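You operate a simulated robot arm through the tools that you are given. There is no shell and no other tool. Be economical: measure what you need, move in short steps, check, and stop when the job is done.

The job below is to be done with a simulated two-armed robot. You get a single attempt, and the scene is never put back.

TASK
Glue the short batten on top of the square block.
Fine: brush glue over the block's top and put the brush back; wind the clamp wheel back to free the batten, then lay it on the glue. Set down upright: flat brush. A coat counts when it lies all over at full strength: go over it till it gets no stronger.

It is judged by the outcome, as a careful person would: the job done as asked, and still so three seconds after it is handed in. It fails if anything else is knocked over, pushed out of place, dropped, spilled or broken.

THE ROBOT
Two 7-joint arms with two-finger parallel grippers on one trunk, on a base that drives. Base frame: it is fixed to the floor where the robot stands at the start and does not move with it; the origin is under the middle of the robot, x ahead of it, y to its left, z up; the surface under the hand at the start is at about z = 850. Lengths are in mm, angles in rad, forces in N, time in s.
The left shoulder is at the start at [50, 165, 1180], the right one opposite. With the tool pointing down near the work surface each hand reaches from about 200 to 680 mm from the robot's upright axis, wherever it stands, measured 20 degrees to its own side. Places, roughly: clamp wheel [1100, 1000, 800]; short batten [1000, 1000, 750]; square pad [500, 100, 900]. Payload 3.91 kg a hand.
The TCP of each hand is the grasp point between the finger pads, 30 mm short of the fingertips. In the tool frame z runs along the fingers and y along their closing line. The gripper opens to 110 mm. The fingers are 20 mm wide and 10 mm thick; the gripper's body (48 by 112 mm) begins 55 mm behind the TCP.
Orientation is told as [roll, pitch, yaw] about the base's x, y, z axes, in that order, counted from this pose: with the fingers straight down and closing along the base's y, the tool's x points along the base's -x, its y along +y and its z along -z.

THE INTERFACE
- The arms move only by the tool apply_moves. It takes "left_motion", "right_motion" or both (then of equal length, played together; a hand with none holds still); each is a list that holds one entry, the list of rows, each a list of 7 numbers: the shift along the tool's x, y, z in units of 300 mm (1.0 is 300 mm), then the turn, a rotation vector about the tool's x, y, z in units of 180 degrees (1.0 is 180 degrees), then the closure in counts, from 0 (fully open) to 255 (shut). In form: [[[tx, ty, tz, wx, wy, wz, claw], ...]]. A call has 1 to 20 rows; each row is the pose to reach, as a shift and turn from the pose commanded when the call began, along the tool's axes at that moment. A call with a number of a shift or a turn outside -1 to 1 is refused whole. Rows are played at 5 a second. More than 50 mm and 0.15 rad between two rows, or a gripper value outside its range, and nothing of the call is played. Where a pose cannot be reached the arm comes as near as it can. A force on the tool above 80 N (or 10 N above the force at the start of the call, whichever is more), or a blocked arm, ends the call early, and 0.2 s more pass. Each finger travels about 45 mm/s and halts on what it meets, pressing with about 40 N; the grip force reading is that of the motor and also rises with nothing between the fingers. The clock runs only during rows and for 0.2 s after the last one: add rows that repeat a pose to give the fingers time. It gives the time, the measured TCP pose, the force on the tool (base axes), the opening and the grip force at its end, in the units of the frame above (readings bear some noise), with the torque about the TCP (base axes, N m) and any sound that the robot's microphone picked up.
- Cameras (640 x 400 px; columns grow to the right, rows downward): "scene" is now at [116.5, 32.3, 1373.5]; the picture's right is [0.38, -0.92, 0.00], its down [-0.40, -0.16, -0.90] and it looks along [0.83, 0.34, -0.43] (base axes); focal length 288 px, centre (320, 200). "left" rides on the left gripper at [72, -17, -103] in its tool frame; the picture's right is [0.23, 0.97, 0.00], its down [-0.76, 0.18, -0.62] and it looks along [-0.61, 0.14, 0.78] (tool axes); focal length 222 px, centre (320, 200). "right" rides on the right gripper at [72, 17, -103] in its tool frame; the picture's right is [-0.23, 0.97, 0.00], its down [-0.76, -0.18, -0.62] and it looks along [-0.61, -0.14, 0.78] (tool axes); focal length 222 px, centre (320, 200). There is no depth. A picture from a camera that has moved, and an enlarged one, comes with that camera's place and axes in the base frame and with its lens. The place of the scene camera against the robot may be out by one fixed shift of up to 12 mm in any direction.
- grab_frame(camera): a new picture of that camera. No time passes.
- raise_lower(by): slides the trunk up (or, below 0, down) by that many mm; the arms and the scene camera ride with it, the base frame stays. It gives what a move gives, with no picture.
- roll_base(legs): drives the robot by 1 to 6 legs, each [ahead, left, turn to the left] in mm, mm and rad, along the robot's own axes; the way and the turn of a leg run together, so that a leg with both is an arc; at most 1500 mm and 3.142 rad a leg. The arms and the cameras ride along, it lands a little off, and it stops where it bumps. It gives what a move gives.
- aim_head(pan, tilt): turns the head with the scene camera to pan (to the left, within 1.396 rad either way) and tilt (down, from -0.506 to 1.204), counted from straight ahead of the robot. It gives what a move gives.
- close_up(camera, box): a new picture of the part [left, top, right, bottom] of that camera's present view, enlarged. No time passes.
- job_done(): hands the job in; it is judged then, once.

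Work in short steps. Places have to be worked out from the pictures, the camera data and where the tool is seen: move nearer, look again, correct. Check each grasp and each placing, and mend what went wrong. You have 120 turns and 88 pictures in all, those below and enlarged ones among them. Open the grippers and draw the arms clear of the work before you hand the job in, unless the task says otherwise; then end with one line.

The tools are called after "Request:" by a JSON object that holds its "name" and its "arguments". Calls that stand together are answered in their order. apply_moves: Moves the arms, as the interface text tells. Its arguments: {"type":"object","properties":{"left_motion":{"type":"array"},"right_motion":{"type":"array"}},"required":[]} The other tools are called the same way: raise_lower (by) slides the trunk up or down; roll_base (legs) drives the base; aim_head (pan, tilt) turns the head that bears the scene camera; grab_frame (camera) takes a picture; close_up (camera, box) takes an enlarged picture of a part of a camera's view; job_done () hands the job in.

At the start:

```text
time_s: 0.0
left_ee_pos: [414.4, 353.3, 1256.9]
left_ee_rot: [0.001, 0.001, -0.001]
left_ft_force: [-0.2, 0.5, -0.2]
left_torque: [0.01, -0.01, -0.01]
left_opening: 110.0
left_grasp_force: 0.1
right_ee_pos: [447.0, -52.3, 1225.5]
right_ee_rot: [0.001, 0.0, 0.0]
right_ft_force: [-0.7, 0.8, -0.4]
right_torque: [0.02, -0.01, 0.01]
right_opening: 110.3
right_grasp_force: 0.2
trunk travel left (down, up): [-400.0, 103.0]
robot x, y, heading: [0.5, -0.8, 0.001]
head pan, tilt: [0.389, 0.449]
```

scene: 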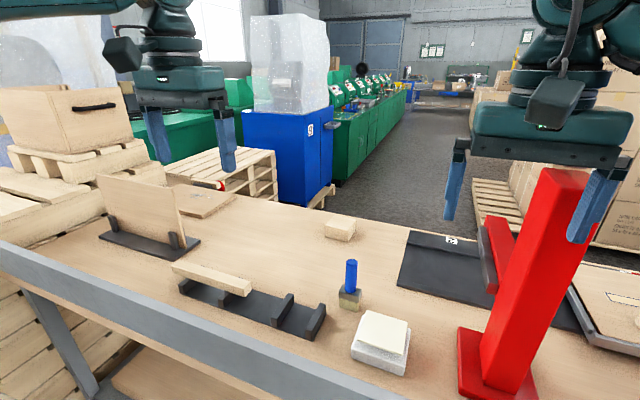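
right: 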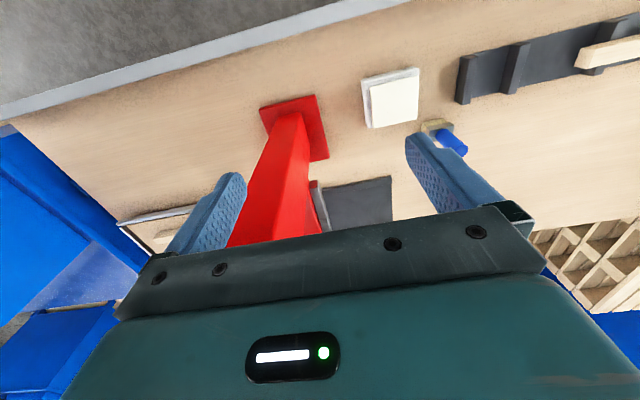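
left: 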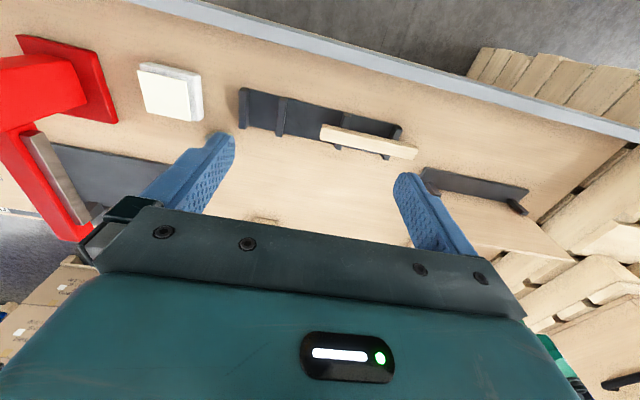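

I'll start by looking at the bench more closely and over to the left for the clamp.

Request:
{"name": "close_up", "arguments": {"camera": "scene", "box": [240, 190, 440, 390]}}

Request:
{"name": "aim_head", "arguments": {"pan": 0.8, "tilt": 0.45}}

Request:
{"name": "grab_frame", "arguments": {"camera": "scene"}}

```text
2.00 times, centred on (340, 290) of scene
camera zoom: at [116.5, 32.3, 1373.5], right [0.38, -0.92, 0.0], down [-0.4, -0.16, -0.9], along [0.83, 0.34, -0.43], focal length 575 px, centre (280, 20)
```

zoom: 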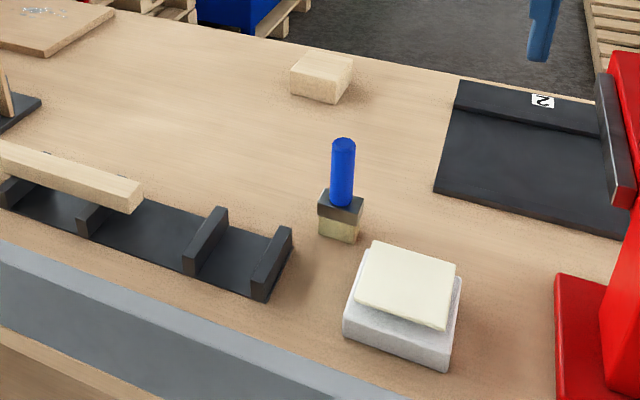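

```text
time_s: 0.9
left_ee_pos: [415.2, 353.3, 1256.5]
left_ee_rot: [0.0, 0.001, 0.0]
left_ft_force: [0.4, 0.4, 0.2]
left_torque: [-0.02, -0.01, 0.02]
left_opening: 109.9
left_grasp_force: 0.0
right_ee_pos: [447.9, -53.7, 1225.3]
right_ee_rot: [-0.001, 0.001, 0.0]
right_ft_force: [-0.7, -0.8, 0.3]
right_torque: [-0.03, 0.02, -0.01]
right_opening: 110.0
right_grasp_force: 0.0
trunk travel left (down, up): [-400.0, 103.0]
robot x, y, heading: [-0.6, -1.2, 0.0]
head pan, tilt: [0.799, 0.45]
```

```text
83 pictures are left
camera scene: at [95.6, 63.2, 1373.3], right [0.72, -0.7, 0.0], down [-0.3, -0.31, -0.9], along [0.63, 0.64, -0.44], focal length 288 px, centre (320, 200)
```

scene: 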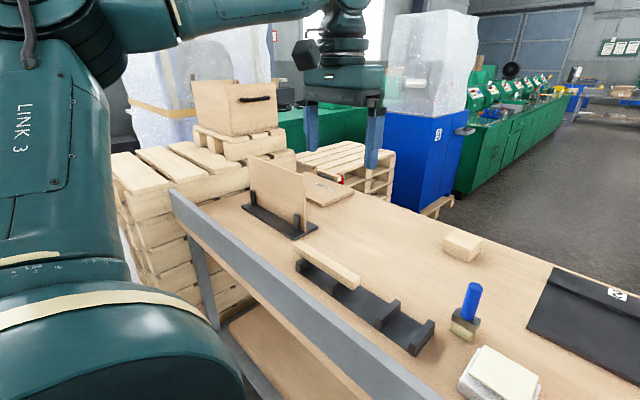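

Something red shows behind the upright board, about where the clamp should be; I zoom in there.

Request:
{"name": "close_up", "arguments": {"camera": "scene", "box": [230, 130, 410, 250]}}

```text
3.33 times, centred on (320, 190) of scene
camera zoom: at [95.6, 63.2, 1373.3], right [0.72, -0.7, 0.0], down [-0.3, -0.31, -0.9], along [0.63, 0.64, -0.44], focal length 959 px, centre (320, 233)
```

zoom: 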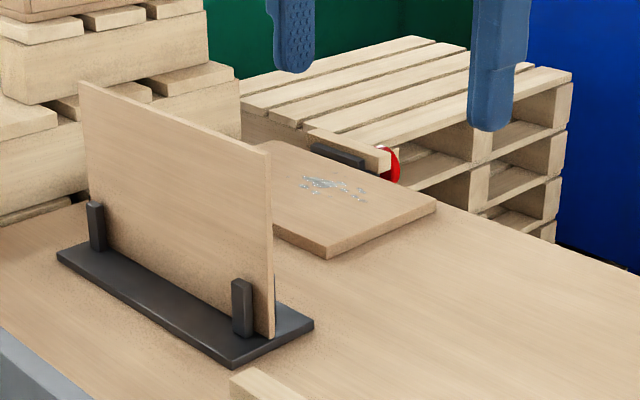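

The clamp sits past the bench's far edge (x≈1020). I look straight ahead and to the right to find a route around the bench.

Request:
{"name": "raise_lower", "arguments": {"by": 100}}

Request:
{"name": "aim_head", "arguments": {"pan": 0.0, "tilt": 0.35}}

Request:
{"name": "grab_frame", "arguments": {"camera": "scene"}}

Request:
{"name": "aim_head", "arguments": {"pan": -0.9, "tilt": 0.5}}

Request:
{"name": "grab_frame", "arguments": {"camera": "scene"}}

Request:
{"name": "aim_head", "arguments": {"pan": 0.8, "tilt": 0.45}}

Request:
{"name": "close_up", "arguments": {"camera": "scene", "box": [230, 120, 410, 240]}}

```text
time_s: 2.2
left_ee_pos: [414.4, 353.9, 1356.6]
left_ee_rot: [0.001, 0.0, 0.0]
left_ft_force: [-0.8, 0.0, -1.0]
left_torque: [-0.02, 0.01, 0.02]
left_opening: 109.9
left_grasp_force: 0.1
right_ee_pos: [448.6, -53.7, 1324.0]
right_ee_rot: [0.001, -0.001, 0.001]
right_ft_force: [0.2, -0.2, -1.0]
right_torque: [0.04, 0.01, 0.0]
right_opening: 110.0
right_grasp_force: 0.2
trunk travel left (down, up): [-500.0, 3.0]
robot x, y, heading: [-2.7, -1.9, 0.001]
head pan, tilt: [0.799, 0.45]
```

```text
time_s: 3.3
left_ee_pos: [414.3, 354.1, 1356.8]
left_ee_rot: [0.0, 0.001, 0.0]
left_ft_force: [-0.4, 0.8, -0.3]
left_torque: [-0.02, 0.0, -0.02]
left_opening: 110.0
left_grasp_force: 0.0
right_ee_pos: [447.8, -53.9, 1326.4]
right_ee_rot: [0.0, -0.001, 0.002]
right_ft_force: [0.8, -0.6, -0.3]
right_torque: [0.01, 0.0, 0.01]
right_opening: 110.0
right_grasp_force: 0.1
trunk travel left (down, up): [-500.0, 3.0]
robot x, y, heading: [-1.5, 0.5, -0.0]
head pan, tilt: [0.0, 0.351]
```

```text
81 pictures are left
camera scene: at [124.6, -2.5, 1482.5], right [0.0, -1.0, 0.0], down [-0.34, 0.0, -0.94], along [0.94, 0.0, -0.34], focal length 288 px, centre (320, 200)
```

scene: 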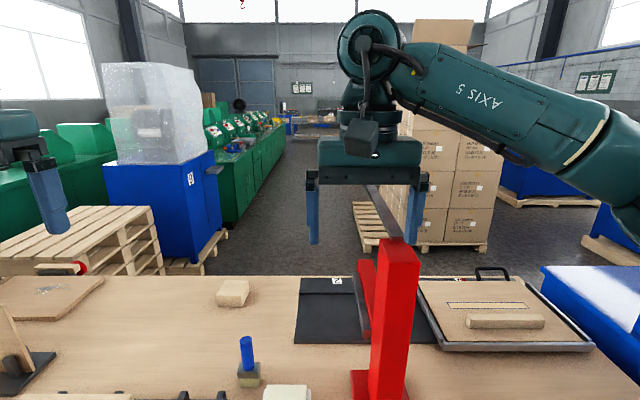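

```text
time_s: 4.5
left_ee_pos: [413.8, 353.7, 1357.5]
left_ee_rot: [-0.001, -0.002, 0.0]
left_ft_force: [0.0, -0.4, -0.4]
left_torque: [0.05, 0.01, 0.0]
left_opening: 110.1
left_grasp_force: 0.0
right_ee_pos: [448.3, -54.0, 1325.7]
right_ee_rot: [0.0, 0.001, 0.0]
right_ft_force: [0.1, -0.3, 0.3]
right_torque: [0.02, -0.02, -0.02]
right_opening: 109.9
right_grasp_force: 0.1
trunk travel left (down, up): [-500.0, 3.0]
robot x, y, heading: [-1.5, -0.8, 0.002]
head pan, tilt: [-0.901, 0.499]
```

```text
80 pictures are left
camera scene: at [88.1, -73.9, 1468.9], right [-0.78, -0.62, 0.0], down [-0.3, 0.37, -0.88], along [0.55, -0.69, -0.48], focal length 288 px, centre (320, 200)
```

scene: 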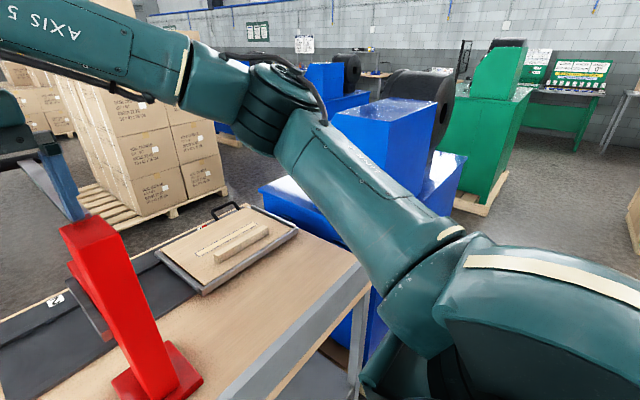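

```text
time_s: 6.3
left_ee_pos: [414.3, 353.5, 1356.3]
left_ee_rot: [0.0, 0.001, 0.0]
left_ft_force: [0.5, 0.4, 0.4]
left_torque: [-0.03, 0.0, -0.02]
left_opening: 109.8
left_grasp_force: 0.1
right_ee_pos: [448.3, -52.3, 1325.6]
right_ee_rot: [0.0, -0.001, 0.0]
right_ft_force: [1.3, 0.1, 0.1]
right_torque: [0.01, 0.0, -0.02]
right_opening: 110.0
right_grasp_force: 0.1
trunk travel left (down, up): [-500.0, 3.0]
robot x, y, heading: [-0.7, 1.9, -0.003]
head pan, tilt: [0.799, 0.45]
```

```text
3.33 times, centred on (320, 180) of scene
camera zoom: at [95.6, 63.2, 1473.3], right [0.72, -0.7, 0.0], down [-0.3, -0.31, -0.9], along [0.63, 0.65, -0.44], focal length 959 px, centre (320, 267)
```

zoom: 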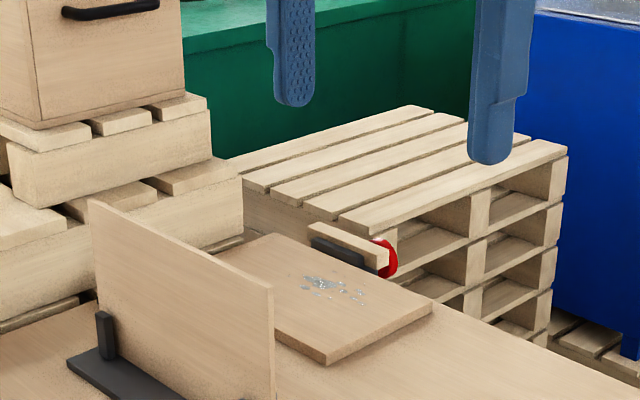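

The bench spans about x 430–1020 and y −690 to 1160, with the clamp on its far edge. I aim the head down at the pad, brush and block to measure them.

Request:
{"name": "aim_head", "arguments": {"pan": 0.2, "tilt": 0.75}}

Request:
{"name": "close_up", "arguments": {"camera": "scene", "box": [210, 60, 410, 260]}}

Request:
{"name": "grab_frame", "arguments": {"camera": "scene"}}

```text
time_s: 7.3
left_ee_pos: [413.6, 354.3, 1357.1]
left_ee_rot: [0.0, 0.001, 0.001]
left_ft_force: [0.0, -0.9, -0.1]
left_torque: [0.02, 0.04, 0.0]
left_opening: 109.9
left_grasp_force: 0.1
right_ee_pos: [446.5, -53.3, 1325.0]
right_ee_rot: [0.0, 0.0, 0.0]
right_ft_force: [0.2, -0.7, 0.5]
right_torque: [-0.03, 0.0, -0.01]
right_opening: 110.1
right_grasp_force: 0.1
trunk travel left (down, up): [-500.0, 3.0]
robot x, y, heading: [-2.2, -1.3, -0.002]
head pan, tilt: [0.201, 0.75]
```

```text
2.00 times, centred on (310, 160) of scene
camera zoom: at [112.7, 14.0, 1446.9], right [0.2, -0.98, 0.0], down [-0.67, -0.14, -0.73], along [0.72, 0.15, -0.68], focal length 575 px, centre (340, 280)
```

zoom: 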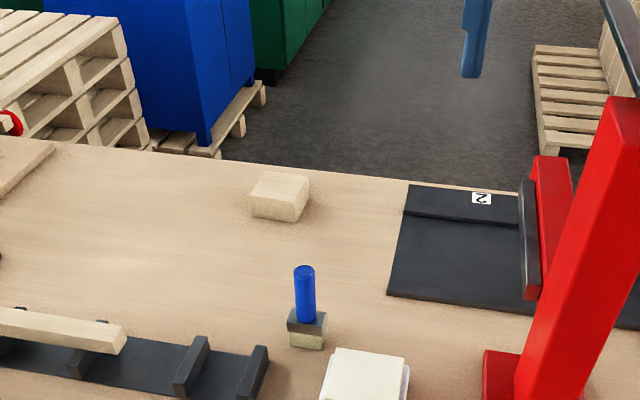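

```text
77 pictures are left
camera scene: at [112.7, 14.0, 1446.9], right [0.2, -0.98, 0.0], down [-0.67, -0.14, -0.73], along [0.72, 0.15, -0.68], focal length 288 px, centre (320, 200)
```

scene: 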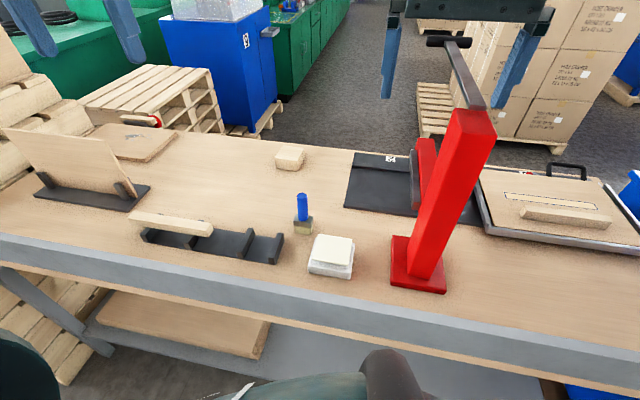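

Rough positions: brush about (622,166), handle top z≈977; block about (918,287), top z≈887; pad about (519,69). I look steeply down to see how much room the base has before the bench.

Request:
{"name": "aim_head", "arguments": {"pan": 0.3, "tilt": 1.2}}

Request:
{"name": "grab_frame", "arguments": {"camera": "scene"}}

```text
time_s: 8.2
left_ee_pos: [414.9, 352.6, 1357.9]
left_ee_rot: [-0.001, 0.0, -0.001]
left_ft_force: [0.7, 0.1, -0.3]
left_torque: [-0.02, 0.02, -0.01]
left_opening: 109.9
left_grasp_force: 0.1
right_ee_pos: [447.2, -53.7, 1324.5]
right_ee_rot: [0.0, 0.0, 0.001]
right_ft_force: [0.9, -0.4, -0.9]
right_torque: [0.0, -0.04, 0.03]
right_opening: 110.0
right_grasp_force: 0.0
trunk travel left (down, up): [-500.0, 3.0]
robot x, y, heading: [0.2, -0.7, -0.001]
head pan, tilt: [0.3, 1.201]
```

```text
76 pictures are left
camera scene: at [85.0, 13.9, 1415.2], right [0.3, -0.96, 0.0], down [-0.89, -0.28, -0.36], along [0.35, 0.11, -0.93], focal length 288 px, centre (320, 200)
```

scene: 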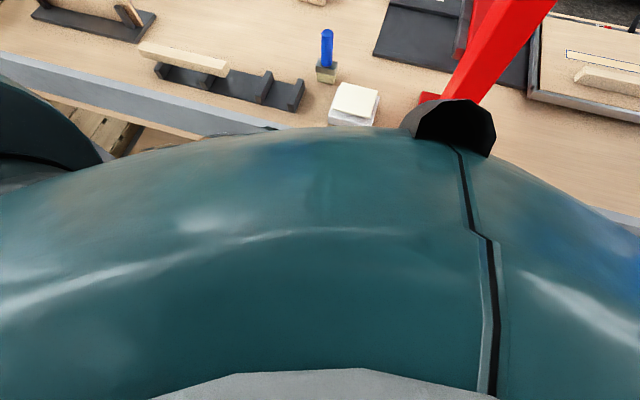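

The chest is already close to the bench, so I won't drive ahead. I bring the left hand over tilted 60° forward for the brush handle, and tuck the right hand back.

Request:
{"name": "apply_moves", "arguments": {"left_motion": [[[-0.036, -0.078, 0.082, 0, -0.042, 0, 60], [-0.072, -0.156, 0.164, 0, -0.083, 0, 100], [-0.108, -0.234, 0.246, 0, -0.125, 0, 100], [-0.144, -0.312, 0.328, 0, -0.167, 0, 100], [-0.18, -0.39, 0.41, 0, -0.208, 0, 100], [-0.215, -0.467, 0.492, 0, -0.25, 0, 100], [-0.251, -0.545, 0.575, 0, -0.292, 0, 100], [-0.287, -0.623, 0.657, 0, -0.333, 0, 100], [-0.287, -0.623, 0.657, 0, -0.333, 0, 100]]], "right_motion": [[[0.041, -0.062, 0, 0, 0, 0, 0], [0.082, -0.125, 0, 0, 0, 0, 0], [0.123, -0.187, 0, 0, 0, 0, 0], [0.164, -0.25, 0, 0, 0, 0, 0], [0.204, -0.312, 0, 0, 0, 0, 0], [0.245, -0.375, 0, 0, 0, 0, 0], [0.286, -0.437, 0, 0, 0, 0, 0], [0.327, -0.5, 0, 0, 0, 0, 0], [0.327, -0.5, 0, 0, 0, 0, 0]]]}}

Request:
{"name": "aim_head", "arguments": {"pan": 0.25, "tilt": 0.75}}

Request:
{"name": "grab_frame", "arguments": {"camera": "scene"}}

Request:
{"name": "grab_frame", "arguments": {"camera": "left"}}

```text
time_s: 10.2
left_ee_pos: [501.7, 167.5, 1159.4]
left_ee_rot: [-0.002, -1.049, 0.002]
left_ft_force: [-0.2, 0.6, 0.1]
left_torque: [-0.03, -0.02, 0.01]
left_opening: 66.8
left_grasp_force: 0.1
right_ee_pos: [349.2, -202.9, 1326.0]
right_ee_rot: [0.0, 0.0, 0.0]
right_ft_force: [0.8, 0.5, -0.7]
right_torque: [-0.01, 0.02, 0.01]
right_opening: 109.8
right_grasp_force: 0.1
trunk travel left (down, up): [-500.0, 3.0]
robot x, y, heading: [1.0, 0.4, 0.001]
head pan, tilt: [0.3, 1.201]
```

```text
time_s: 11.1
left_ee_pos: [500.5, 167.3, 1159.2]
left_ee_rot: [0.0, -1.044, 0.001]
left_ft_force: [0.2, -0.2, -0.3]
left_torque: [-0.03, -0.02, 0.0]
left_opening: 66.8
left_grasp_force: 0.0
right_ee_pos: [350.9, -202.7, 1325.2]
right_ee_rot: [0.0, 0.0, 0.0]
right_ft_force: [1.0, -0.6, 0.1]
right_torque: [0.0, -0.01, 0.0]
right_opening: 110.0
right_grasp_force: 0.0
trunk travel left (down, up): [-500.0, 3.0]
robot x, y, heading: [2.8, -1.0, 0.006]
head pan, tilt: [0.25, 0.75]
```

```text
75 pictures are left
camera scene: at [111.8, 17.9, 1446.8], right [0.25, -0.97, 0.0], down [-0.66, -0.17, -0.73], along [0.71, 0.18, -0.68], focal length 288 px, centre (320, 200)
```

scene: 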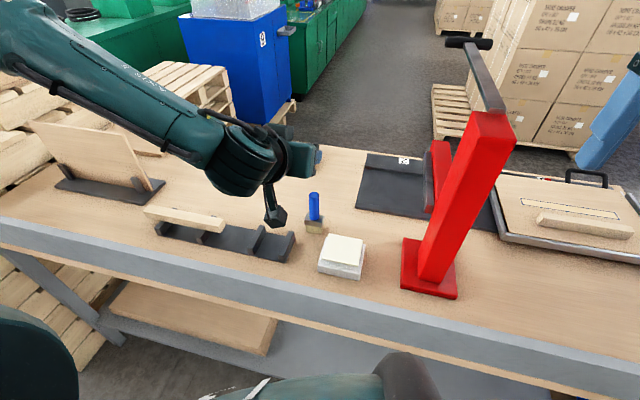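

```text
74 pictures are left
camera left: at [375.7, 150.0, 1149.1], right [-0.11, 0.97, -0.2], down [-0.16, 0.18, 0.97], along [0.98, 0.14, 0.13], focal length 222 px, centre (320, 200)
```

left: 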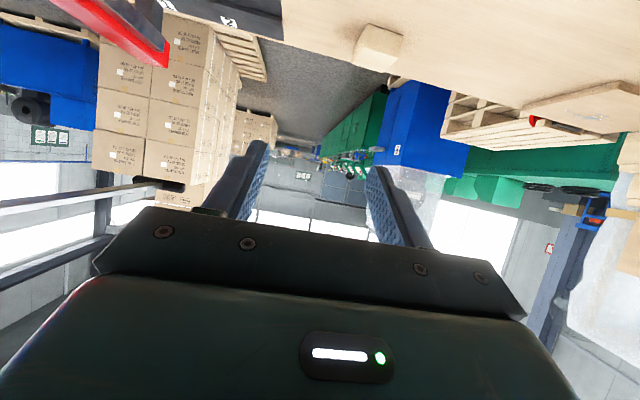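

The tilted pose is reached. I lower the trunk 150 so the hand comes to brush height, then look again.

Request:
{"name": "raise_lower", "arguments": {"by": -150}}

Request:
{"name": "grab_frame", "arguments": {"camera": "left"}}

Request:
{"name": "close_up", "arguments": {"camera": "scene", "box": [190, 60, 430, 260]}}

```text
time_s: 12.8
left_ee_pos: [500.6, 167.4, 1009.8]
left_ee_rot: [0.0, -1.047, -0.001]
left_ft_force: [-0.1, -0.2, -0.8]
left_torque: [-0.01, 0.0, -0.02]
left_opening: 67.0
left_grasp_force: 0.1
right_ee_pos: [349.0, -202.8, 1175.5]
right_ee_rot: [0.001, 0.0, 0.0]
right_ft_force: [0.0, 0.1, -0.5]
right_torque: [-0.02, -0.02, -0.04]
right_opening: 109.9
right_grasp_force: 0.1
trunk travel left (down, up): [-350.0, 153.0]
robot x, y, heading: [-0.6, 1.8, 0.001]
head pan, tilt: [0.25, 0.75]
```

```text
73 pictures are left
camera left: at [375.6, 149.9, 999.1], right [-0.11, 0.97, -0.2], down [-0.16, 0.18, 0.97], along [0.98, 0.14, 0.13], focal length 222 px, centre (320, 200)
```

left: 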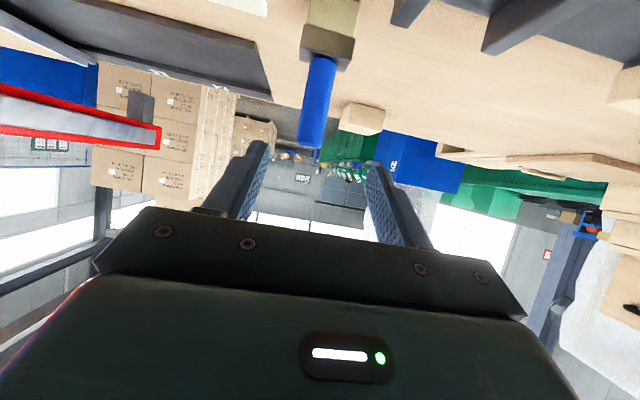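

```text
2.00 times, centred on (310, 160) of scene
camera zoom: at [111.7, 17.9, 1297.0], right [0.25, -0.97, 0.0], down [-0.66, -0.17, -0.73], along [0.71, 0.18, -0.68], focal length 575 px, centre (340, 280)
```

zoom: 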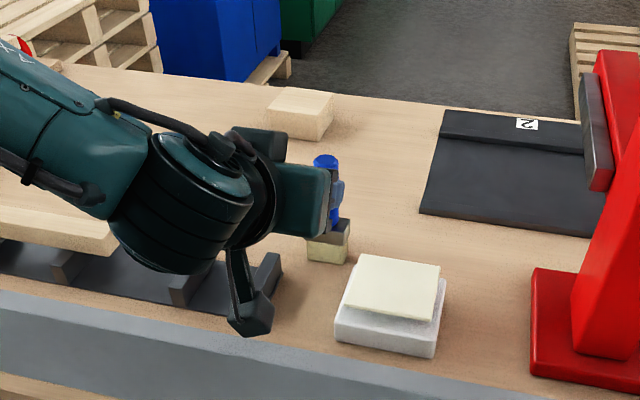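

Two views agree on the handle: top at (625,165,975). I slide along the tool axis to about z 937 on the handle, then close.

Request:
{"name": "apply_moves", "arguments": {"left_motion": [[[0, -0.003, 0.12, 0, 0, 0, 100], [0, -0.005, 0.24, 0, 0, 0, 100], [0.002, -0.008, 0.36, 0, 0, 0, 100], [0.003, -0.01, 0.481, 0, 0, 0, 100], [0.003, -0.01, 0.481, 0, 0, 0, 100]]]}}

Request:
{"name": "grab_frame", "arguments": {"camera": "left"}}

Request:
{"name": "close_up", "arguments": {"camera": "scene", "box": [250, 60, 410, 200]}}

```text
time_s: 14.0
left_ee_pos: [609.3, 186.1, 957.0]
left_ee_rot: [0.0, -1.046, -0.002]
left_ft_force: [0.8, 0.1, 0.1]
left_torque: [-0.02, -0.03, 0.02]
left_opening: 67.2
left_grasp_force: 0.2
left hand out of reach, approached as far as the arm can: row 3, 4, 5
right_ee_pos: [349.6, -202.5, 1175.5]
right_ee_rot: [0.0, 0.0, 0.0]
right_ft_force: [0.1, -0.5, -0.1]
right_torque: [0.03, 0.01, -0.01]
right_opening: 109.9
right_grasp_force: 0.0
trunk travel left (down, up): [-350.0, 153.0]
robot x, y, heading: [0.7, 2.4, 0.0]
head pan, tilt: [0.25, 0.75]
```

```text
71 pictures are left
camera left: at [483.1, 169.8, 945.6], right [-0.11, 0.97, -0.2], down [-0.16, 0.18, 0.97], along [0.98, 0.14, 0.13], focal length 222 px, centre (320, 200)
```

left: 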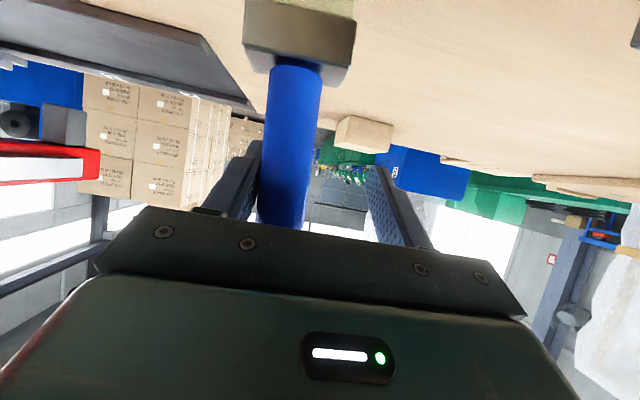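

```text
2.86 times, centred on (330, 130) of scene
camera zoom: at [111.7, 17.8, 1296.9], right [0.25, -0.97, 0.0], down [-0.66, -0.17, -0.73], along [0.71, 0.18, -0.68], focal length 822 px, centre (291, 400)
```

zoom: 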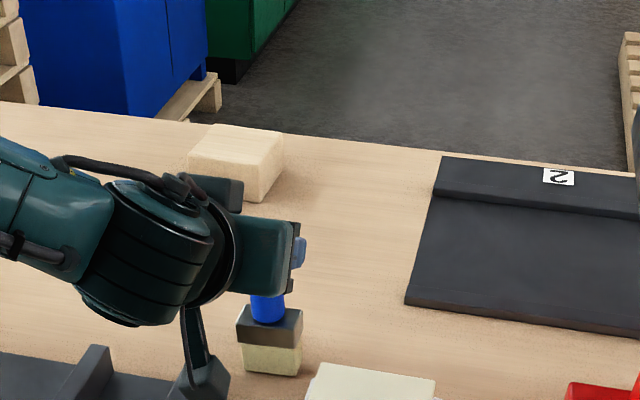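

At 60° tilt the arm runs out of reach here. Before choosing another tilt I check with the right hand's camera how close the robot's base stands to the bench.

Request:
{"name": "apply_moves", "arguments": {"right_motion": [[[0, 0, 0, 0, 0.04, 0, 0], [0, 0, 0, 0, 0.08, 0, 0], [0, 0, 0, 0, 0.12, 0, 0], [0, 0, 0, 0, 0.16, 0, 0]]], "left_motion": [[[0, 0, -0.12, 0, 0, 0, 100], [0, 0, -0.24, 0, 0, 0, 100], [0, 0, -0.36, 0, 0, 0, 100], [0, 0, -0.45, 0, 0, 0, 100]]]}}

Request:
{"name": "grab_frame", "arguments": {"camera": "right"}}

```text
time_s: 15.0
left_ee_pos: [490.9, 188.1, 1024.2]
left_ee_rot: [0.003, -1.045, 0.0]
left_ft_force: [0.4, -0.8, -1.0]
left_torque: [-0.01, -0.01, -0.02]
left_opening: 66.8
left_grasp_force: 0.0
right_ee_pos: [348.0, -204.0, 1175.6]
right_ee_rot: [-0.001, 0.503, 0.0]
right_ft_force: [-0.1, -0.2, 1.0]
right_torque: [0.01, 0.02, -0.02]
right_opening: 110.0
right_grasp_force: 0.0
trunk travel left (down, up): [-350.0, 153.0]
robot x, y, heading: [0.9, 0.7, -0.001]
head pan, tilt: [0.25, 0.75]
```

```text
69 pictures are left
camera right: at [335.0, -186.4, 1302.3], right [0.2, 0.97, -0.11], down [0.97, -0.18, 0.18], along [0.15, -0.14, -0.98], focal length 222 px, centre (320, 200)
```

right: 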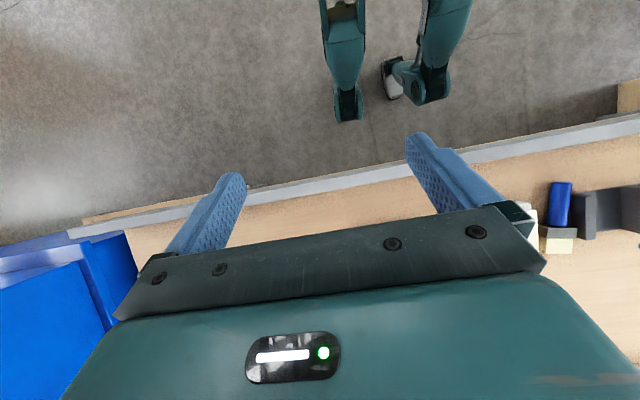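

The feet reach x≈125 and the bench rail is near x≈372, so there is room for about 100 mm ahead. I pull both hands up and back first.

Request:
{"name": "apply_moves", "arguments": {"left_motion": [[[-0.055, 0.05, -0.032, 0, 0.042, 0, 100], [-0.11, 0.1, -0.064, 0, 0.083, 0, 100], [-0.165, 0.15, -0.095, 0, 0.125, 0, 100], [-0.22, 0.207, -0.127, 0, 0.1667, 0, 100]]], "right_motion": [[[0.068, -0.05, -0.02, 0, -0.04, 0, 0], [0.136, -0.1, -0.04, 0, -0.08, 0, 0], [0.203, -0.15, -0.06, 0, -0.12, 0, 0], [0.271, -0.2, -0.08, 0, -0.16, 0, 0]]]}}

Request:
{"name": "roll_base", "arguments": {"legs": [[90, 0, 0]]}}

Request:
{"name": "grab_frame", "arguments": {"camera": "right"}}

```text
time_s: 16.0
left_ee_pos: [491.3, 248.8, 1102.5]
left_ee_rot: [-0.001, -0.522, -0.001]
left_ft_force: [0.9, -0.4, 0.6]
left_torque: [-0.03, 0.01, 0.02]
left_opening: 66.9
left_grasp_force: 0.1
right_ee_pos: [290.5, -263.7, 1235.2]
right_ee_rot: [0.0, -0.003, 0.0]
right_ft_force: [-0.3, -0.6, 0.2]
right_torque: [-0.04, -0.01, 0.03]
right_opening: 110.1
right_grasp_force: 0.2
trunk travel left (down, up): [-350.0, 153.0]
robot x, y, heading: [4.6, 0.2, -0.001]
head pan, tilt: [0.25, 0.75]
```

```text
time_s: 17.1
left_ee_pos: [581.0, 250.1, 1099.9]
left_ee_rot: [0.001, -0.522, 0.001]
left_ft_force: [0.4, 0.4, -0.7]
left_torque: [0.0, 0.01, 0.03]
left_opening: 67.0
left_grasp_force: 0.0
right_ee_pos: [380.9, -264.3, 1236.1]
right_ee_rot: [-0.001, -0.002, 0.003]
right_ft_force: [0.7, 0.4, 0.2]
right_torque: [-0.01, 0.03, 0.0]
right_opening: 110.5
right_grasp_force: 0.1
trunk travel left (down, up): [-350.0, 153.0]
robot x, y, heading: [85.5, 1.3, 0.002]
head pan, tilt: [0.25, 0.75]
```

```text
68 pictures are left
camera right: at [307.6, -246.8, 1339.8], right [0.23, 0.97, 0.0], down [0.76, -0.18, 0.62], along [0.61, -0.14, -0.78], focal length 222 px, centre (320, 200)
```

right: 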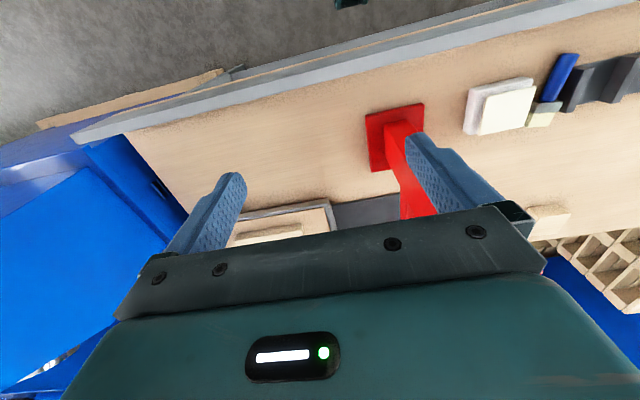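

Now at x≈88. I test whether the left hand, tilted 30°, can get above the block, which also gives a nearer look at it.

Request:
{"name": "apply_moves", "arguments": {"left_motion": [[[-0.102, 0.014, 0.108, 0, 0, 0, 100], [-0.204, 0.028, 0.217, 0, 0, 0, 100], [-0.306, 0.043, 0.325, 0, 0, 0, 100], [-0.407, 0.057, 0.433, 0, 0, 0, 100], [-0.509, 0.071, 0.541, 0, 0, 0, 100], [-0.611, 0.086, 0.65, 0, 0, 0, 100], [-0.713, 0.1, 0.758, 0, 0, 0, 100]]]}}

Request:
{"name": "grab_frame", "arguments": {"camera": "left"}}

Request:
{"name": "grab_frame", "arguments": {"camera": "scene"}}

```text
time_s: 18.7
left_ee_pos: [772.7, 308.1, 1027.1]
left_ee_rot: [-0.001, -0.524, 0.0]
left_ft_force: [0.8, 0.0, 0.2]
left_torque: [-0.02, 0.03, 0.0]
left_opening: 66.8
left_grasp_force: 0.0
left hand out of reach, approached as far as the arm can: row 5, 6, 7
right_ee_pos: [380.4, -262.6, 1234.4]
right_ee_rot: [0.0, 0.0, 0.002]
right_ft_force: [-0.2, 0.6, 0.8]
right_torque: [-0.01, 0.02, 0.01]
right_opening: 110.0
right_grasp_force: 0.1
trunk travel left (down, up): [-350.0, 153.0]
robot x, y, heading: [91.1, -1.0, 0.0]
head pan, tilt: [0.25, 0.75]
```

```text
67 pictures are left
camera left: at [658.9, 291.2, 1081.2], right [-0.2, 0.97, -0.11], down [0.35, 0.18, 0.92], along [0.92, 0.14, -0.37], focal length 222 px, centre (320, 200)
```

left: 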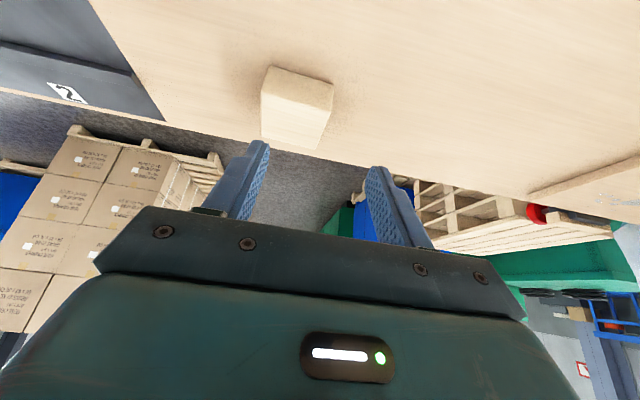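

```text
66 pictures are left
camera scene: at [201.2, 18.2, 1296.9], right [0.25, -0.97, 0.0], down [-0.66, -0.17, -0.73], along [0.71, 0.18, -0.68], focal length 288 px, centre (320, 200)
```

scene: 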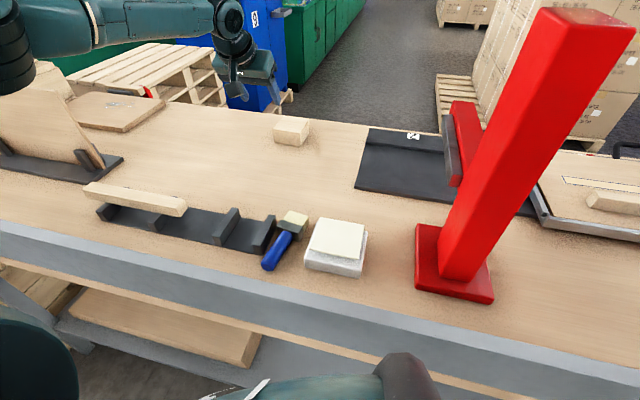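

The brush now lies on its side; my retreat must have brushed it, and I'll stand it up again later. Reach here stopped at x≈773 with a sideways drift, so I test whether yawing the hand to the right gives more.

Request:
{"name": "apply_moves", "arguments": {"left_motion": [[[0, 0, 0, 0.021, 0, 0.037, 100], [0, 0, 0, 0.042, 0, 0.073, 100], [0, 0, 0, 0.064, 0, 0.11, 100], [0, 0, 0, 0.085, 0, 0.147, 100]]]}}

Request:
{"name": "close_up", "arguments": {"camera": "scene", "box": [230, 180, 390, 300]}}

```text
time_s: 19.7
left_ee_pos: [768.7, 306.8, 1029.0]
left_ee_rot: [-0.001, -0.522, -0.535]
left_ft_force: [-0.4, 0.0, -0.2]
left_torque: [-0.02, 0.01, -0.01]
left_opening: 67.0
left_grasp_force: 0.0
left hand out of reach, approached as far as the arm can: row 4
right_ee_pos: [380.3, -263.9, 1235.5]
right_ee_rot: [0.0, 0.0, 0.003]
right_ft_force: [0.0, 0.0, 0.3]
right_torque: [-0.01, -0.04, 0.01]
right_opening: 110.1
right_grasp_force: 0.1
trunk travel left (down, up): [-350.0, 153.0]
robot x, y, heading: [88.2, -1.0, -0.0]
head pan, tilt: [0.25, 0.75]
```

```text
3.33 times, centred on (310, 240) of scene
camera zoom: at [201.3, 18.0, 1296.9], right [0.25, -0.97, 0.0], down [-0.66, -0.17, -0.73], along [0.71, 0.18, -0.68], focal length 959 px, centre (353, 67)
```

zoom: 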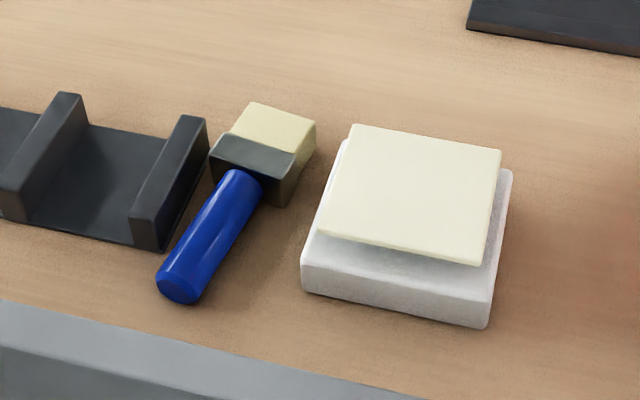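

Yaw doesn't extend the reach; block now measured at about (900,282), bench far edge about x≈1043. I retract the left hand and turn the right camera back to see column, feet and bench front for driving closer.

Request:
{"name": "apply_moves", "arguments": {"left_motion": [[[0.05, -0.051, -0.084, -0.012, 0, -0.021, 60], [0.1, -0.102, -0.168, -0.024, 0, -0.042, 0], [0.151, -0.152, -0.252, -0.036, 0, -0.063, 0], [0.201, -0.203, -0.336, -0.049, 0, -0.084, 0], [0.251, -0.254, -0.42, -0.061, 0, -0.105, 0], [0.302, -0.304, -0.504, -0.073, 0, -0.126, 0], [0.352, -0.355, -0.588, -0.085, 0, -0.1475, 0]]], "right_motion": [[[0, 0, 0, 0, 0.045, 0, 0], [0, 0, 0, 0, 0.09, 0, 0], [0, 0, 0, 0, 0.135, 0, 0], [0, 0, 0, 0, 0.18, 0, 0], [0, 0, 0, 0, 0.225, 0, 0], [0, 0, 0, 0, 0.27, 0, 0], [0, 0, 0, 0, 0.315, 0, 0]]]}}

Request:
{"name": "grab_frame", "arguments": {"camera": "right"}}

```text
time_s: 21.3
left_ee_pos: [560.7, 307.5, 1128.6]
left_ee_rot: [0.0, -0.523, 0.004]
left_ft_force: [-0.4, 0.3, -0.3]
left_torque: [-0.01, 0.02, -0.03]
left_opening: 109.9
left_grasp_force: 0.1
right_ee_pos: [355.4, -216.7, 1173.5]
right_ee_rot: [0.001, 0.943, 0.001]
right_ft_force: [0.1, -0.3, 0.4]
right_torque: [0.01, -0.03, 0.0]
right_opening: 110.4
right_grasp_force: 0.0
right hand out of reach, approached as far as the arm can: row 4, 5, 6, 7
trunk travel left (down, up): [-350.0, 153.0]
robot x, y, heading: [88.6, -0.4, -0.0]
head pan, tilt: [0.25, 0.75]
```

```text
64 pictures are left
camera right: at [394.9, -200.6, 1293.4], right [0.13, 0.97, -0.18], down [0.95, -0.18, -0.25], along [-0.28, -0.14, -0.95], focal length 222 px, centre (320, 200)
```

right: 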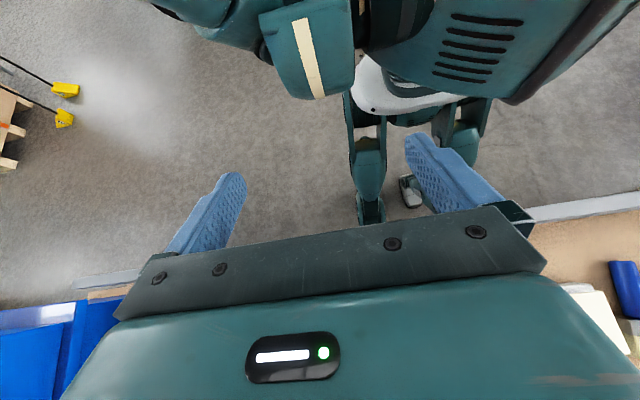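

The lower body is slim, so I can get closer later. First the brush: I bring the left hand over it, fingers down, to measure it lying, and tuck the right arm back.

Request:
{"name": "apply_moves", "arguments": {"left_motion": [[[0.07, -0.063, -0.013, 0, 0.024, 0, 0], [0.14, -0.126, -0.027, 0, 0.048, 0, 0], [0.21, -0.189, -0.04, 0, 0.071, 0, 0], [0.28, -0.251, -0.054, 0, 0.095, 0, 0], [0.35, -0.314, -0.067, 0, 0.119, 0, 0], [0.42, -0.377, -0.081, 0, 0.143, 0, 0], [0.489, -0.44, -0.094, 0, 0.1667, 0, 0]]], "right_motion": [[[0.043, -0.087, 0.008, 0, -0.043, 0, 0], [0.085, -0.174, 0.017, 0, -0.086, 0, 0], [0.128, -0.261, 0.025, 0, -0.129, 0, 0], [0.171, -0.348, 0.034, 0, -0.171, 0, 0], [0.214, -0.435, 0.042, 0, -0.214, 0, 0], [0.256, -0.522, 0.051, 0, -0.257, 0, 0], [0.299, -0.61, 0.059, 0, -0.3, 0, 0]]]}}

Request:
{"name": "grab_frame", "arguments": {"camera": "left"}}

```text
time_s: 22.9
left_ee_pos: [419.3, 174.9, 1080.5]
left_ee_rot: [-0.001, 0.003, 0.002]
left_ft_force: [-0.3, -0.3, -0.5]
left_torque: [0.0, -0.02, -0.03]
left_opening: 110.1
left_grasp_force: 0.1
right_ee_pos: [358.5, -321.3, 1197.8]
right_ee_rot: [0.0, 0.043, 0.0]
right_ft_force: [0.4, -0.1, 0.3]
right_torque: [0.01, 0.03, -0.03]
right_opening: 110.0
right_grasp_force: 0.1
right hand out of reach, approached as far as the arm can: row 1, 2, 3, 4, 5, 6, 7
trunk travel left (down, up): [-350.0, 153.0]
robot x, y, heading: [89.4, -1.0, 0.001]
head pan, tilt: [0.25, 0.75]
```

```text
63 pictures are left
camera left: at [347.3, 156.9, 1184.2], right [-0.23, 0.97, 0.0], down [0.76, 0.18, 0.62], along [0.6, 0.14, -0.78], focal length 222 px, centre (320, 200)
```

left: 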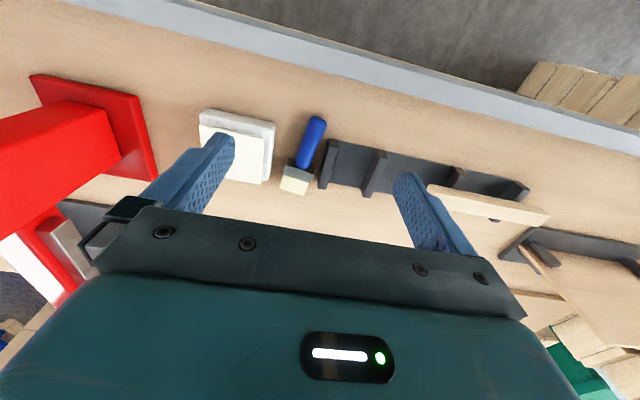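

The lying brush: handle from about (453,177) to (527,174), with the pad at y<127 and the holder at y>207. I go to a 45° tilt above the handle with the fingers narrowed to 36 mm.

Request:
{"name": "apply_moves", "arguments": {"left_motion": [[[-0.03, -0.001, 0.067, 0, -0.042, 0, 60], [-0.061, -0.002, 0.133, 0, -0.083, 0, 120], [-0.092, -0.003, 0.2, 0, -0.125, 0, 172], [-0.122, -0.004, 0.267, 0, -0.167, 0, 172], [-0.153, -0.006, 0.333, 0, -0.208, 0, 172], [-0.183, -0.007, 0.4, 0, -0.25, 0, 172], [-0.183, -0.007, 0.4, 0, -0.25, 0, 172]]]}}

Request:
{"name": "close_up", "arguments": {"camera": "scene", "box": [200, 150, 400, 300]}}

Request:
{"name": "grab_frame", "arguments": {"camera": "left"}}

```text
time_s: 24.5
left_ee_pos: [488.9, 168.3, 956.5]
left_ee_rot: [-0.004, -0.786, 0.005]
left_ft_force: [-0.1, 0.1, 0.3]
left_torque: [0.05, 0.01, 0.03]
left_opening: 35.9
left_grasp_force: 0.1
left hand out of reach, approached as far as the arm can: row 5, 6, 7
right_ee_pos: [358.6, -320.1, 1198.9]
right_ee_rot: [0.0, 0.048, 0.001]
right_ft_force: [0.5, -0.5, -0.5]
right_torque: [0.03, 0.02, -0.01]
right_opening: 109.9
right_grasp_force: 0.0
trunk travel left (down, up): [-350.0, 153.0]
robot x, y, heading: [91.6, 4.1, -0.001]
head pan, tilt: [0.25, 0.75]
```

```text
2.67 times, centred on (300, 225) of scene
camera zoom: at [201.1, 17.8, 1296.9], right [0.25, -0.97, 0.0], down [-0.66, -0.17, -0.73], along [0.71, 0.18, -0.68], focal length 767 px, centre (373, 133)
```

zoom: 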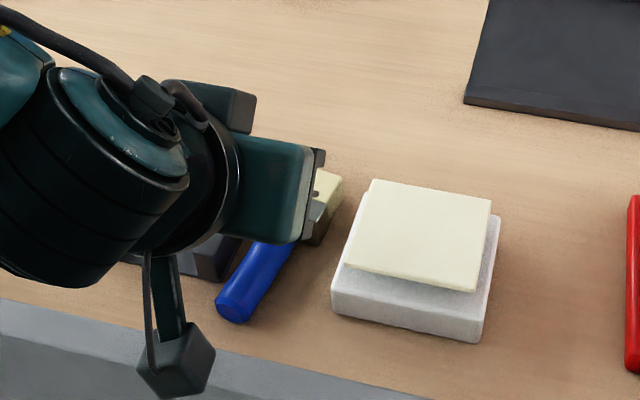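

```text
61 pictures are left
camera left: at [365.5, 151.4, 979.5], right [-0.16, 0.97, -0.16], down [0.1, 0.18, 0.98], along [0.98, 0.14, -0.12], focal length 222 px, centre (320, 200)
```

left: 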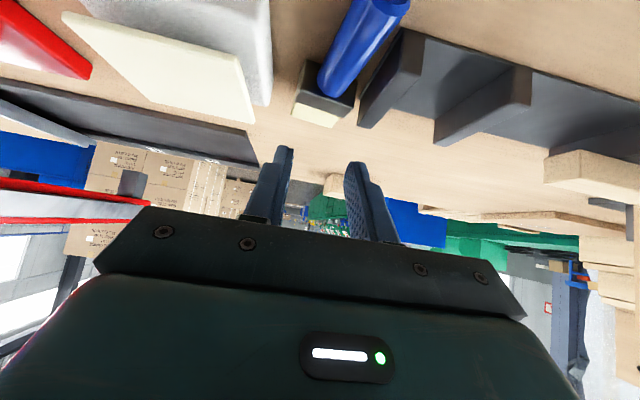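

The limit seems to come from the shoulder being too high for a tilted hand. I lift the hand 100, then lower the trunk 150.

Request:
{"name": "apply_moves", "arguments": {"left_motion": [[[-0.1, 0, -0.1, 0, 0, 0, 172], [-0.2, 0, -0.2, 0, 0, 0, 172], [-0.236, 0, -0.236, 0, 0, 0, 172]]]}}

Request:
{"name": "raise_lower", "arguments": {"by": -150}}

Request:
{"name": "grab_frame", "arguments": {"camera": "left"}}

```text
time_s: 25.3
left_ee_pos: [490.3, 168.9, 1057.5]
left_ee_rot: [-0.002, -0.785, 0.0]
left_ft_force: [-0.4, -1.3, 0.5]
left_torque: [0.0, -0.02, 0.04]
left_opening: 36.3
left_grasp_force: 0.1
right_ee_pos: [359.2, -320.4, 1198.7]
right_ee_rot: [0.0, 0.047, 0.0]
right_ft_force: [-0.1, 0.0, 0.5]
right_torque: [-0.03, -0.01, 0.01]
right_opening: 109.9
right_grasp_force: 0.1
trunk travel left (down, up): [-350.0, 153.0]
robot x, y, heading: [89.2, 1.0, 0.001]
head pan, tilt: [0.25, 0.75]
```

```text
time_s: 26.6
left_ee_pos: [488.9, 167.9, 944.9]
left_ee_rot: [-0.001, -0.798, -0.001]
left_ft_force: [-6.7, 4.2, 15.0]
left_torque: [-0.18, 1.96, -0.64]
left_opening: 35.6
left_grasp_force: 0.0
right_ee_pos: [359.1, -319.5, 1079.6]
right_ee_rot: [-0.001, 0.044, 0.003]
right_ft_force: [0.9, -0.6, 0.0]
right_torque: [0.0, 0.03, -0.01]
right_opening: 110.1
right_grasp_force: 0.0
trunk travel left (down, up): [-232.0, 271.0]
robot x, y, heading: [89.1, -1.0, -0.003]
head pan, tilt: [0.25, 0.75]
stopped: the force on the tool passed its limit at 102 N (the readings are from after the stop); the commanded pose is now the measured one
```

```text
60 pictures are left
camera left: at [365.4, 151.3, 965.5], right [-0.16, 0.97, -0.16], down [0.09, 0.18, 0.98], along [0.98, 0.14, -0.11], focal length 222 px, centre (320, 200)
```

left: 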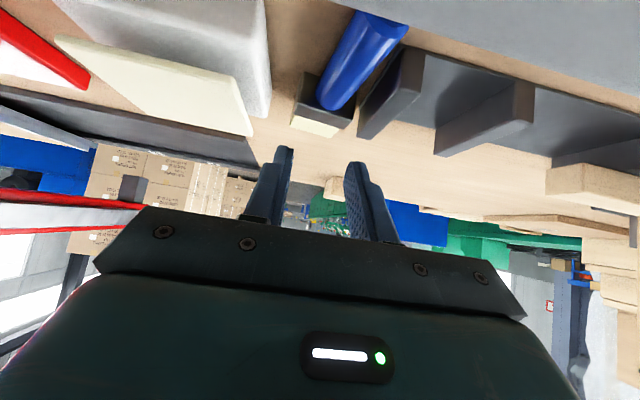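

Something touched at 102 N as the trunk came down. I look from the scene camera before moving anything.

Request:
{"name": "grab_frame", "arguments": {"camera": "scene"}}

```text
59 pictures are left
camera scene: at [200.4, 18.3, 1178.7], right [0.25, -0.97, 0.0], down [-0.66, -0.17, -0.73], along [0.71, 0.18, -0.68], focal length 288 px, centre (320, 200)
```

scene: 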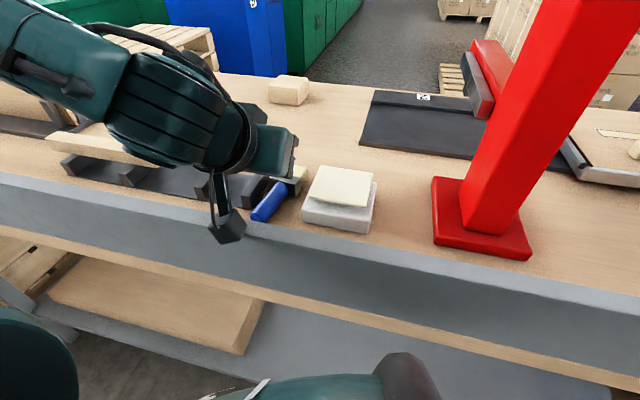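

The bench front has a raised lip (top around z≈950, x≈365–395) and the gripper camera rested on it. I raise the trunk again to clear it.

Request:
{"name": "raise_lower", "arguments": {"by": 120}}

Request:
{"name": "apply_moves", "arguments": {"left_motion": [[[-0.03, 0.01, -0.03, 0, 0.042, 0, 172], [-0.06, 0.018, -0.06, 0, 0.084, 0, 172], [-0.08, 0.018, -0.06, 0, 0.125, 0, 172], [-0.08, 0.018, -0.06, 0, 0.167, 0, 172], [-0.08, 0.018, -0.06, 0, 0.21, 0, 172], [-0.08, 0.018, -0.06, 0, 0.254, 0, 172]]]}}

Request:
{"name": "close_up", "arguments": {"camera": "scene", "box": [200, 150, 400, 300]}}

```text
time_s: 28.1
left_ee_pos: [490.9, 169.0, 1064.6]
left_ee_rot: [0.002, -0.794, -0.001]
left_ft_force: [-0.1, 0.8, 0.4]
left_torque: [-0.03, 0.03, 0.0]
left_opening: 35.9
left_grasp_force: 0.1
right_ee_pos: [358.5, -320.5, 1200.2]
right_ee_rot: [0.0, 0.048, 0.0]
right_ft_force: [0.5, -0.3, 1.0]
right_torque: [0.0, -0.01, 0.01]
right_opening: 110.1
right_grasp_force: 0.0
trunk travel left (down, up): [-352.0, 151.0]
robot x, y, heading: [87.4, 0.2, 0.002]
head pan, tilt: [0.25, 0.75]
```

```text
time_s: 29.5
left_ee_pos: [494.4, 173.6, 1094.5]
left_ee_rot: [0.001, 0.005, -0.002]
left_ft_force: [0.9, 0.6, 0.2]
left_torque: [0.03, -0.01, 0.0]
left_opening: 35.5
left_grasp_force: 0.0
right_ee_pos: [359.3, -319.8, 1199.0]
right_ee_rot: [0.0, 0.048, 0.002]
right_ft_force: [-0.5, 0.4, 0.4]
right_torque: [0.02, -0.01, 0.0]
right_opening: 110.0
right_grasp_force: 0.1
trunk travel left (down, up): [-352.0, 151.0]
robot x, y, heading: [86.2, 0.6, 0.002]
head pan, tilt: [0.25, 0.75]
```

```text
2.67 times, centred on (300, 225) of scene
camera zoom: at [201.8, 18.2, 1298.8], right [0.25, -0.97, 0.0], down [-0.66, -0.17, -0.73], along [0.71, 0.18, -0.68], focal length 767 px, centre (373, 133)
```

zoom: 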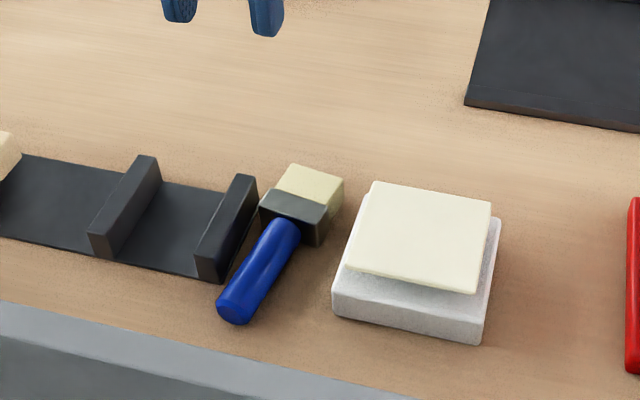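

Compared with the fingertips in view, the scene camera reads about +18 mm in x. Handle axis is then roughly (452,176)→(524,170); I descend above (508,170), stopping short to check alignment.

Request:
{"name": "apply_moves", "arguments": {"left_motion": [[[-0.012, -0.003, 0.15, 0, 0, 0.009, 160], [-0.024, -0.006, 0.3, 0, 0, 0.018, 160], [-0.036, -0.01, 0.45, 0, 0, 0.027, 160], [-0.047, -0.013, 0.597, 0, 0, 0.035, 160], [-0.047, -0.013, 0.597, 0, 0, 0.035, 160]]]}}

Request:
{"name": "close_up", "arguments": {"camera": "scene", "box": [220, 150, 380, 270]}}

Request:
{"name": "close_up", "arguments": {"camera": "left", "box": [180, 20, 460, 230]}}

```text
time_s: 30.7
left_ee_pos: [509.0, 168.3, 912.5]
left_ee_rot: [0.001, 0.002, -0.112]
left_ft_force: [0.0, -0.5, 0.0]
left_torque: [0.03, 0.0, 0.03]
left_opening: 41.0
left_grasp_force: 0.1
right_ee_pos: [358.4, -319.9, 1200.4]
right_ee_rot: [0.001, 0.047, 0.0]
right_ft_force: [-0.4, -0.6, 0.2]
right_torque: [-0.02, 0.02, 0.04]
right_opening: 110.2
right_grasp_force: 0.1
trunk travel left (down, up): [-352.0, 151.0]
robot x, y, heading: [88.4, 0.1, 0.001]
head pan, tilt: [0.25, 0.75]
```

```text
3.33 times, centred on (300, 210) of scene
camera zoom: at [201.2, 18.0, 1298.9], right [0.25, -0.97, 0.0], down [-0.66, -0.17, -0.73], along [0.71, 0.18, -0.68], focal length 959 px, centre (387, 167)
```

zoom: 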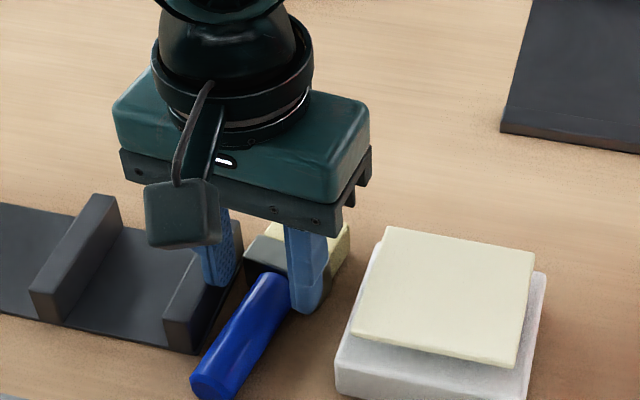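

```text
1.90 times, centred on (320, 125) of left
camera zoom: at [435.3, 159.6, 1016.9], right [-0.12, 0.99, 0.0], down [0.78, 0.09, 0.62], along [0.62, 0.07, -0.78], focal length 423 px, centre (320, 343)
```

zoom: 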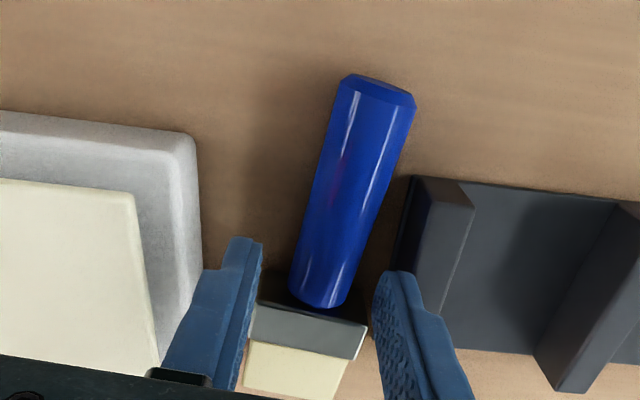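

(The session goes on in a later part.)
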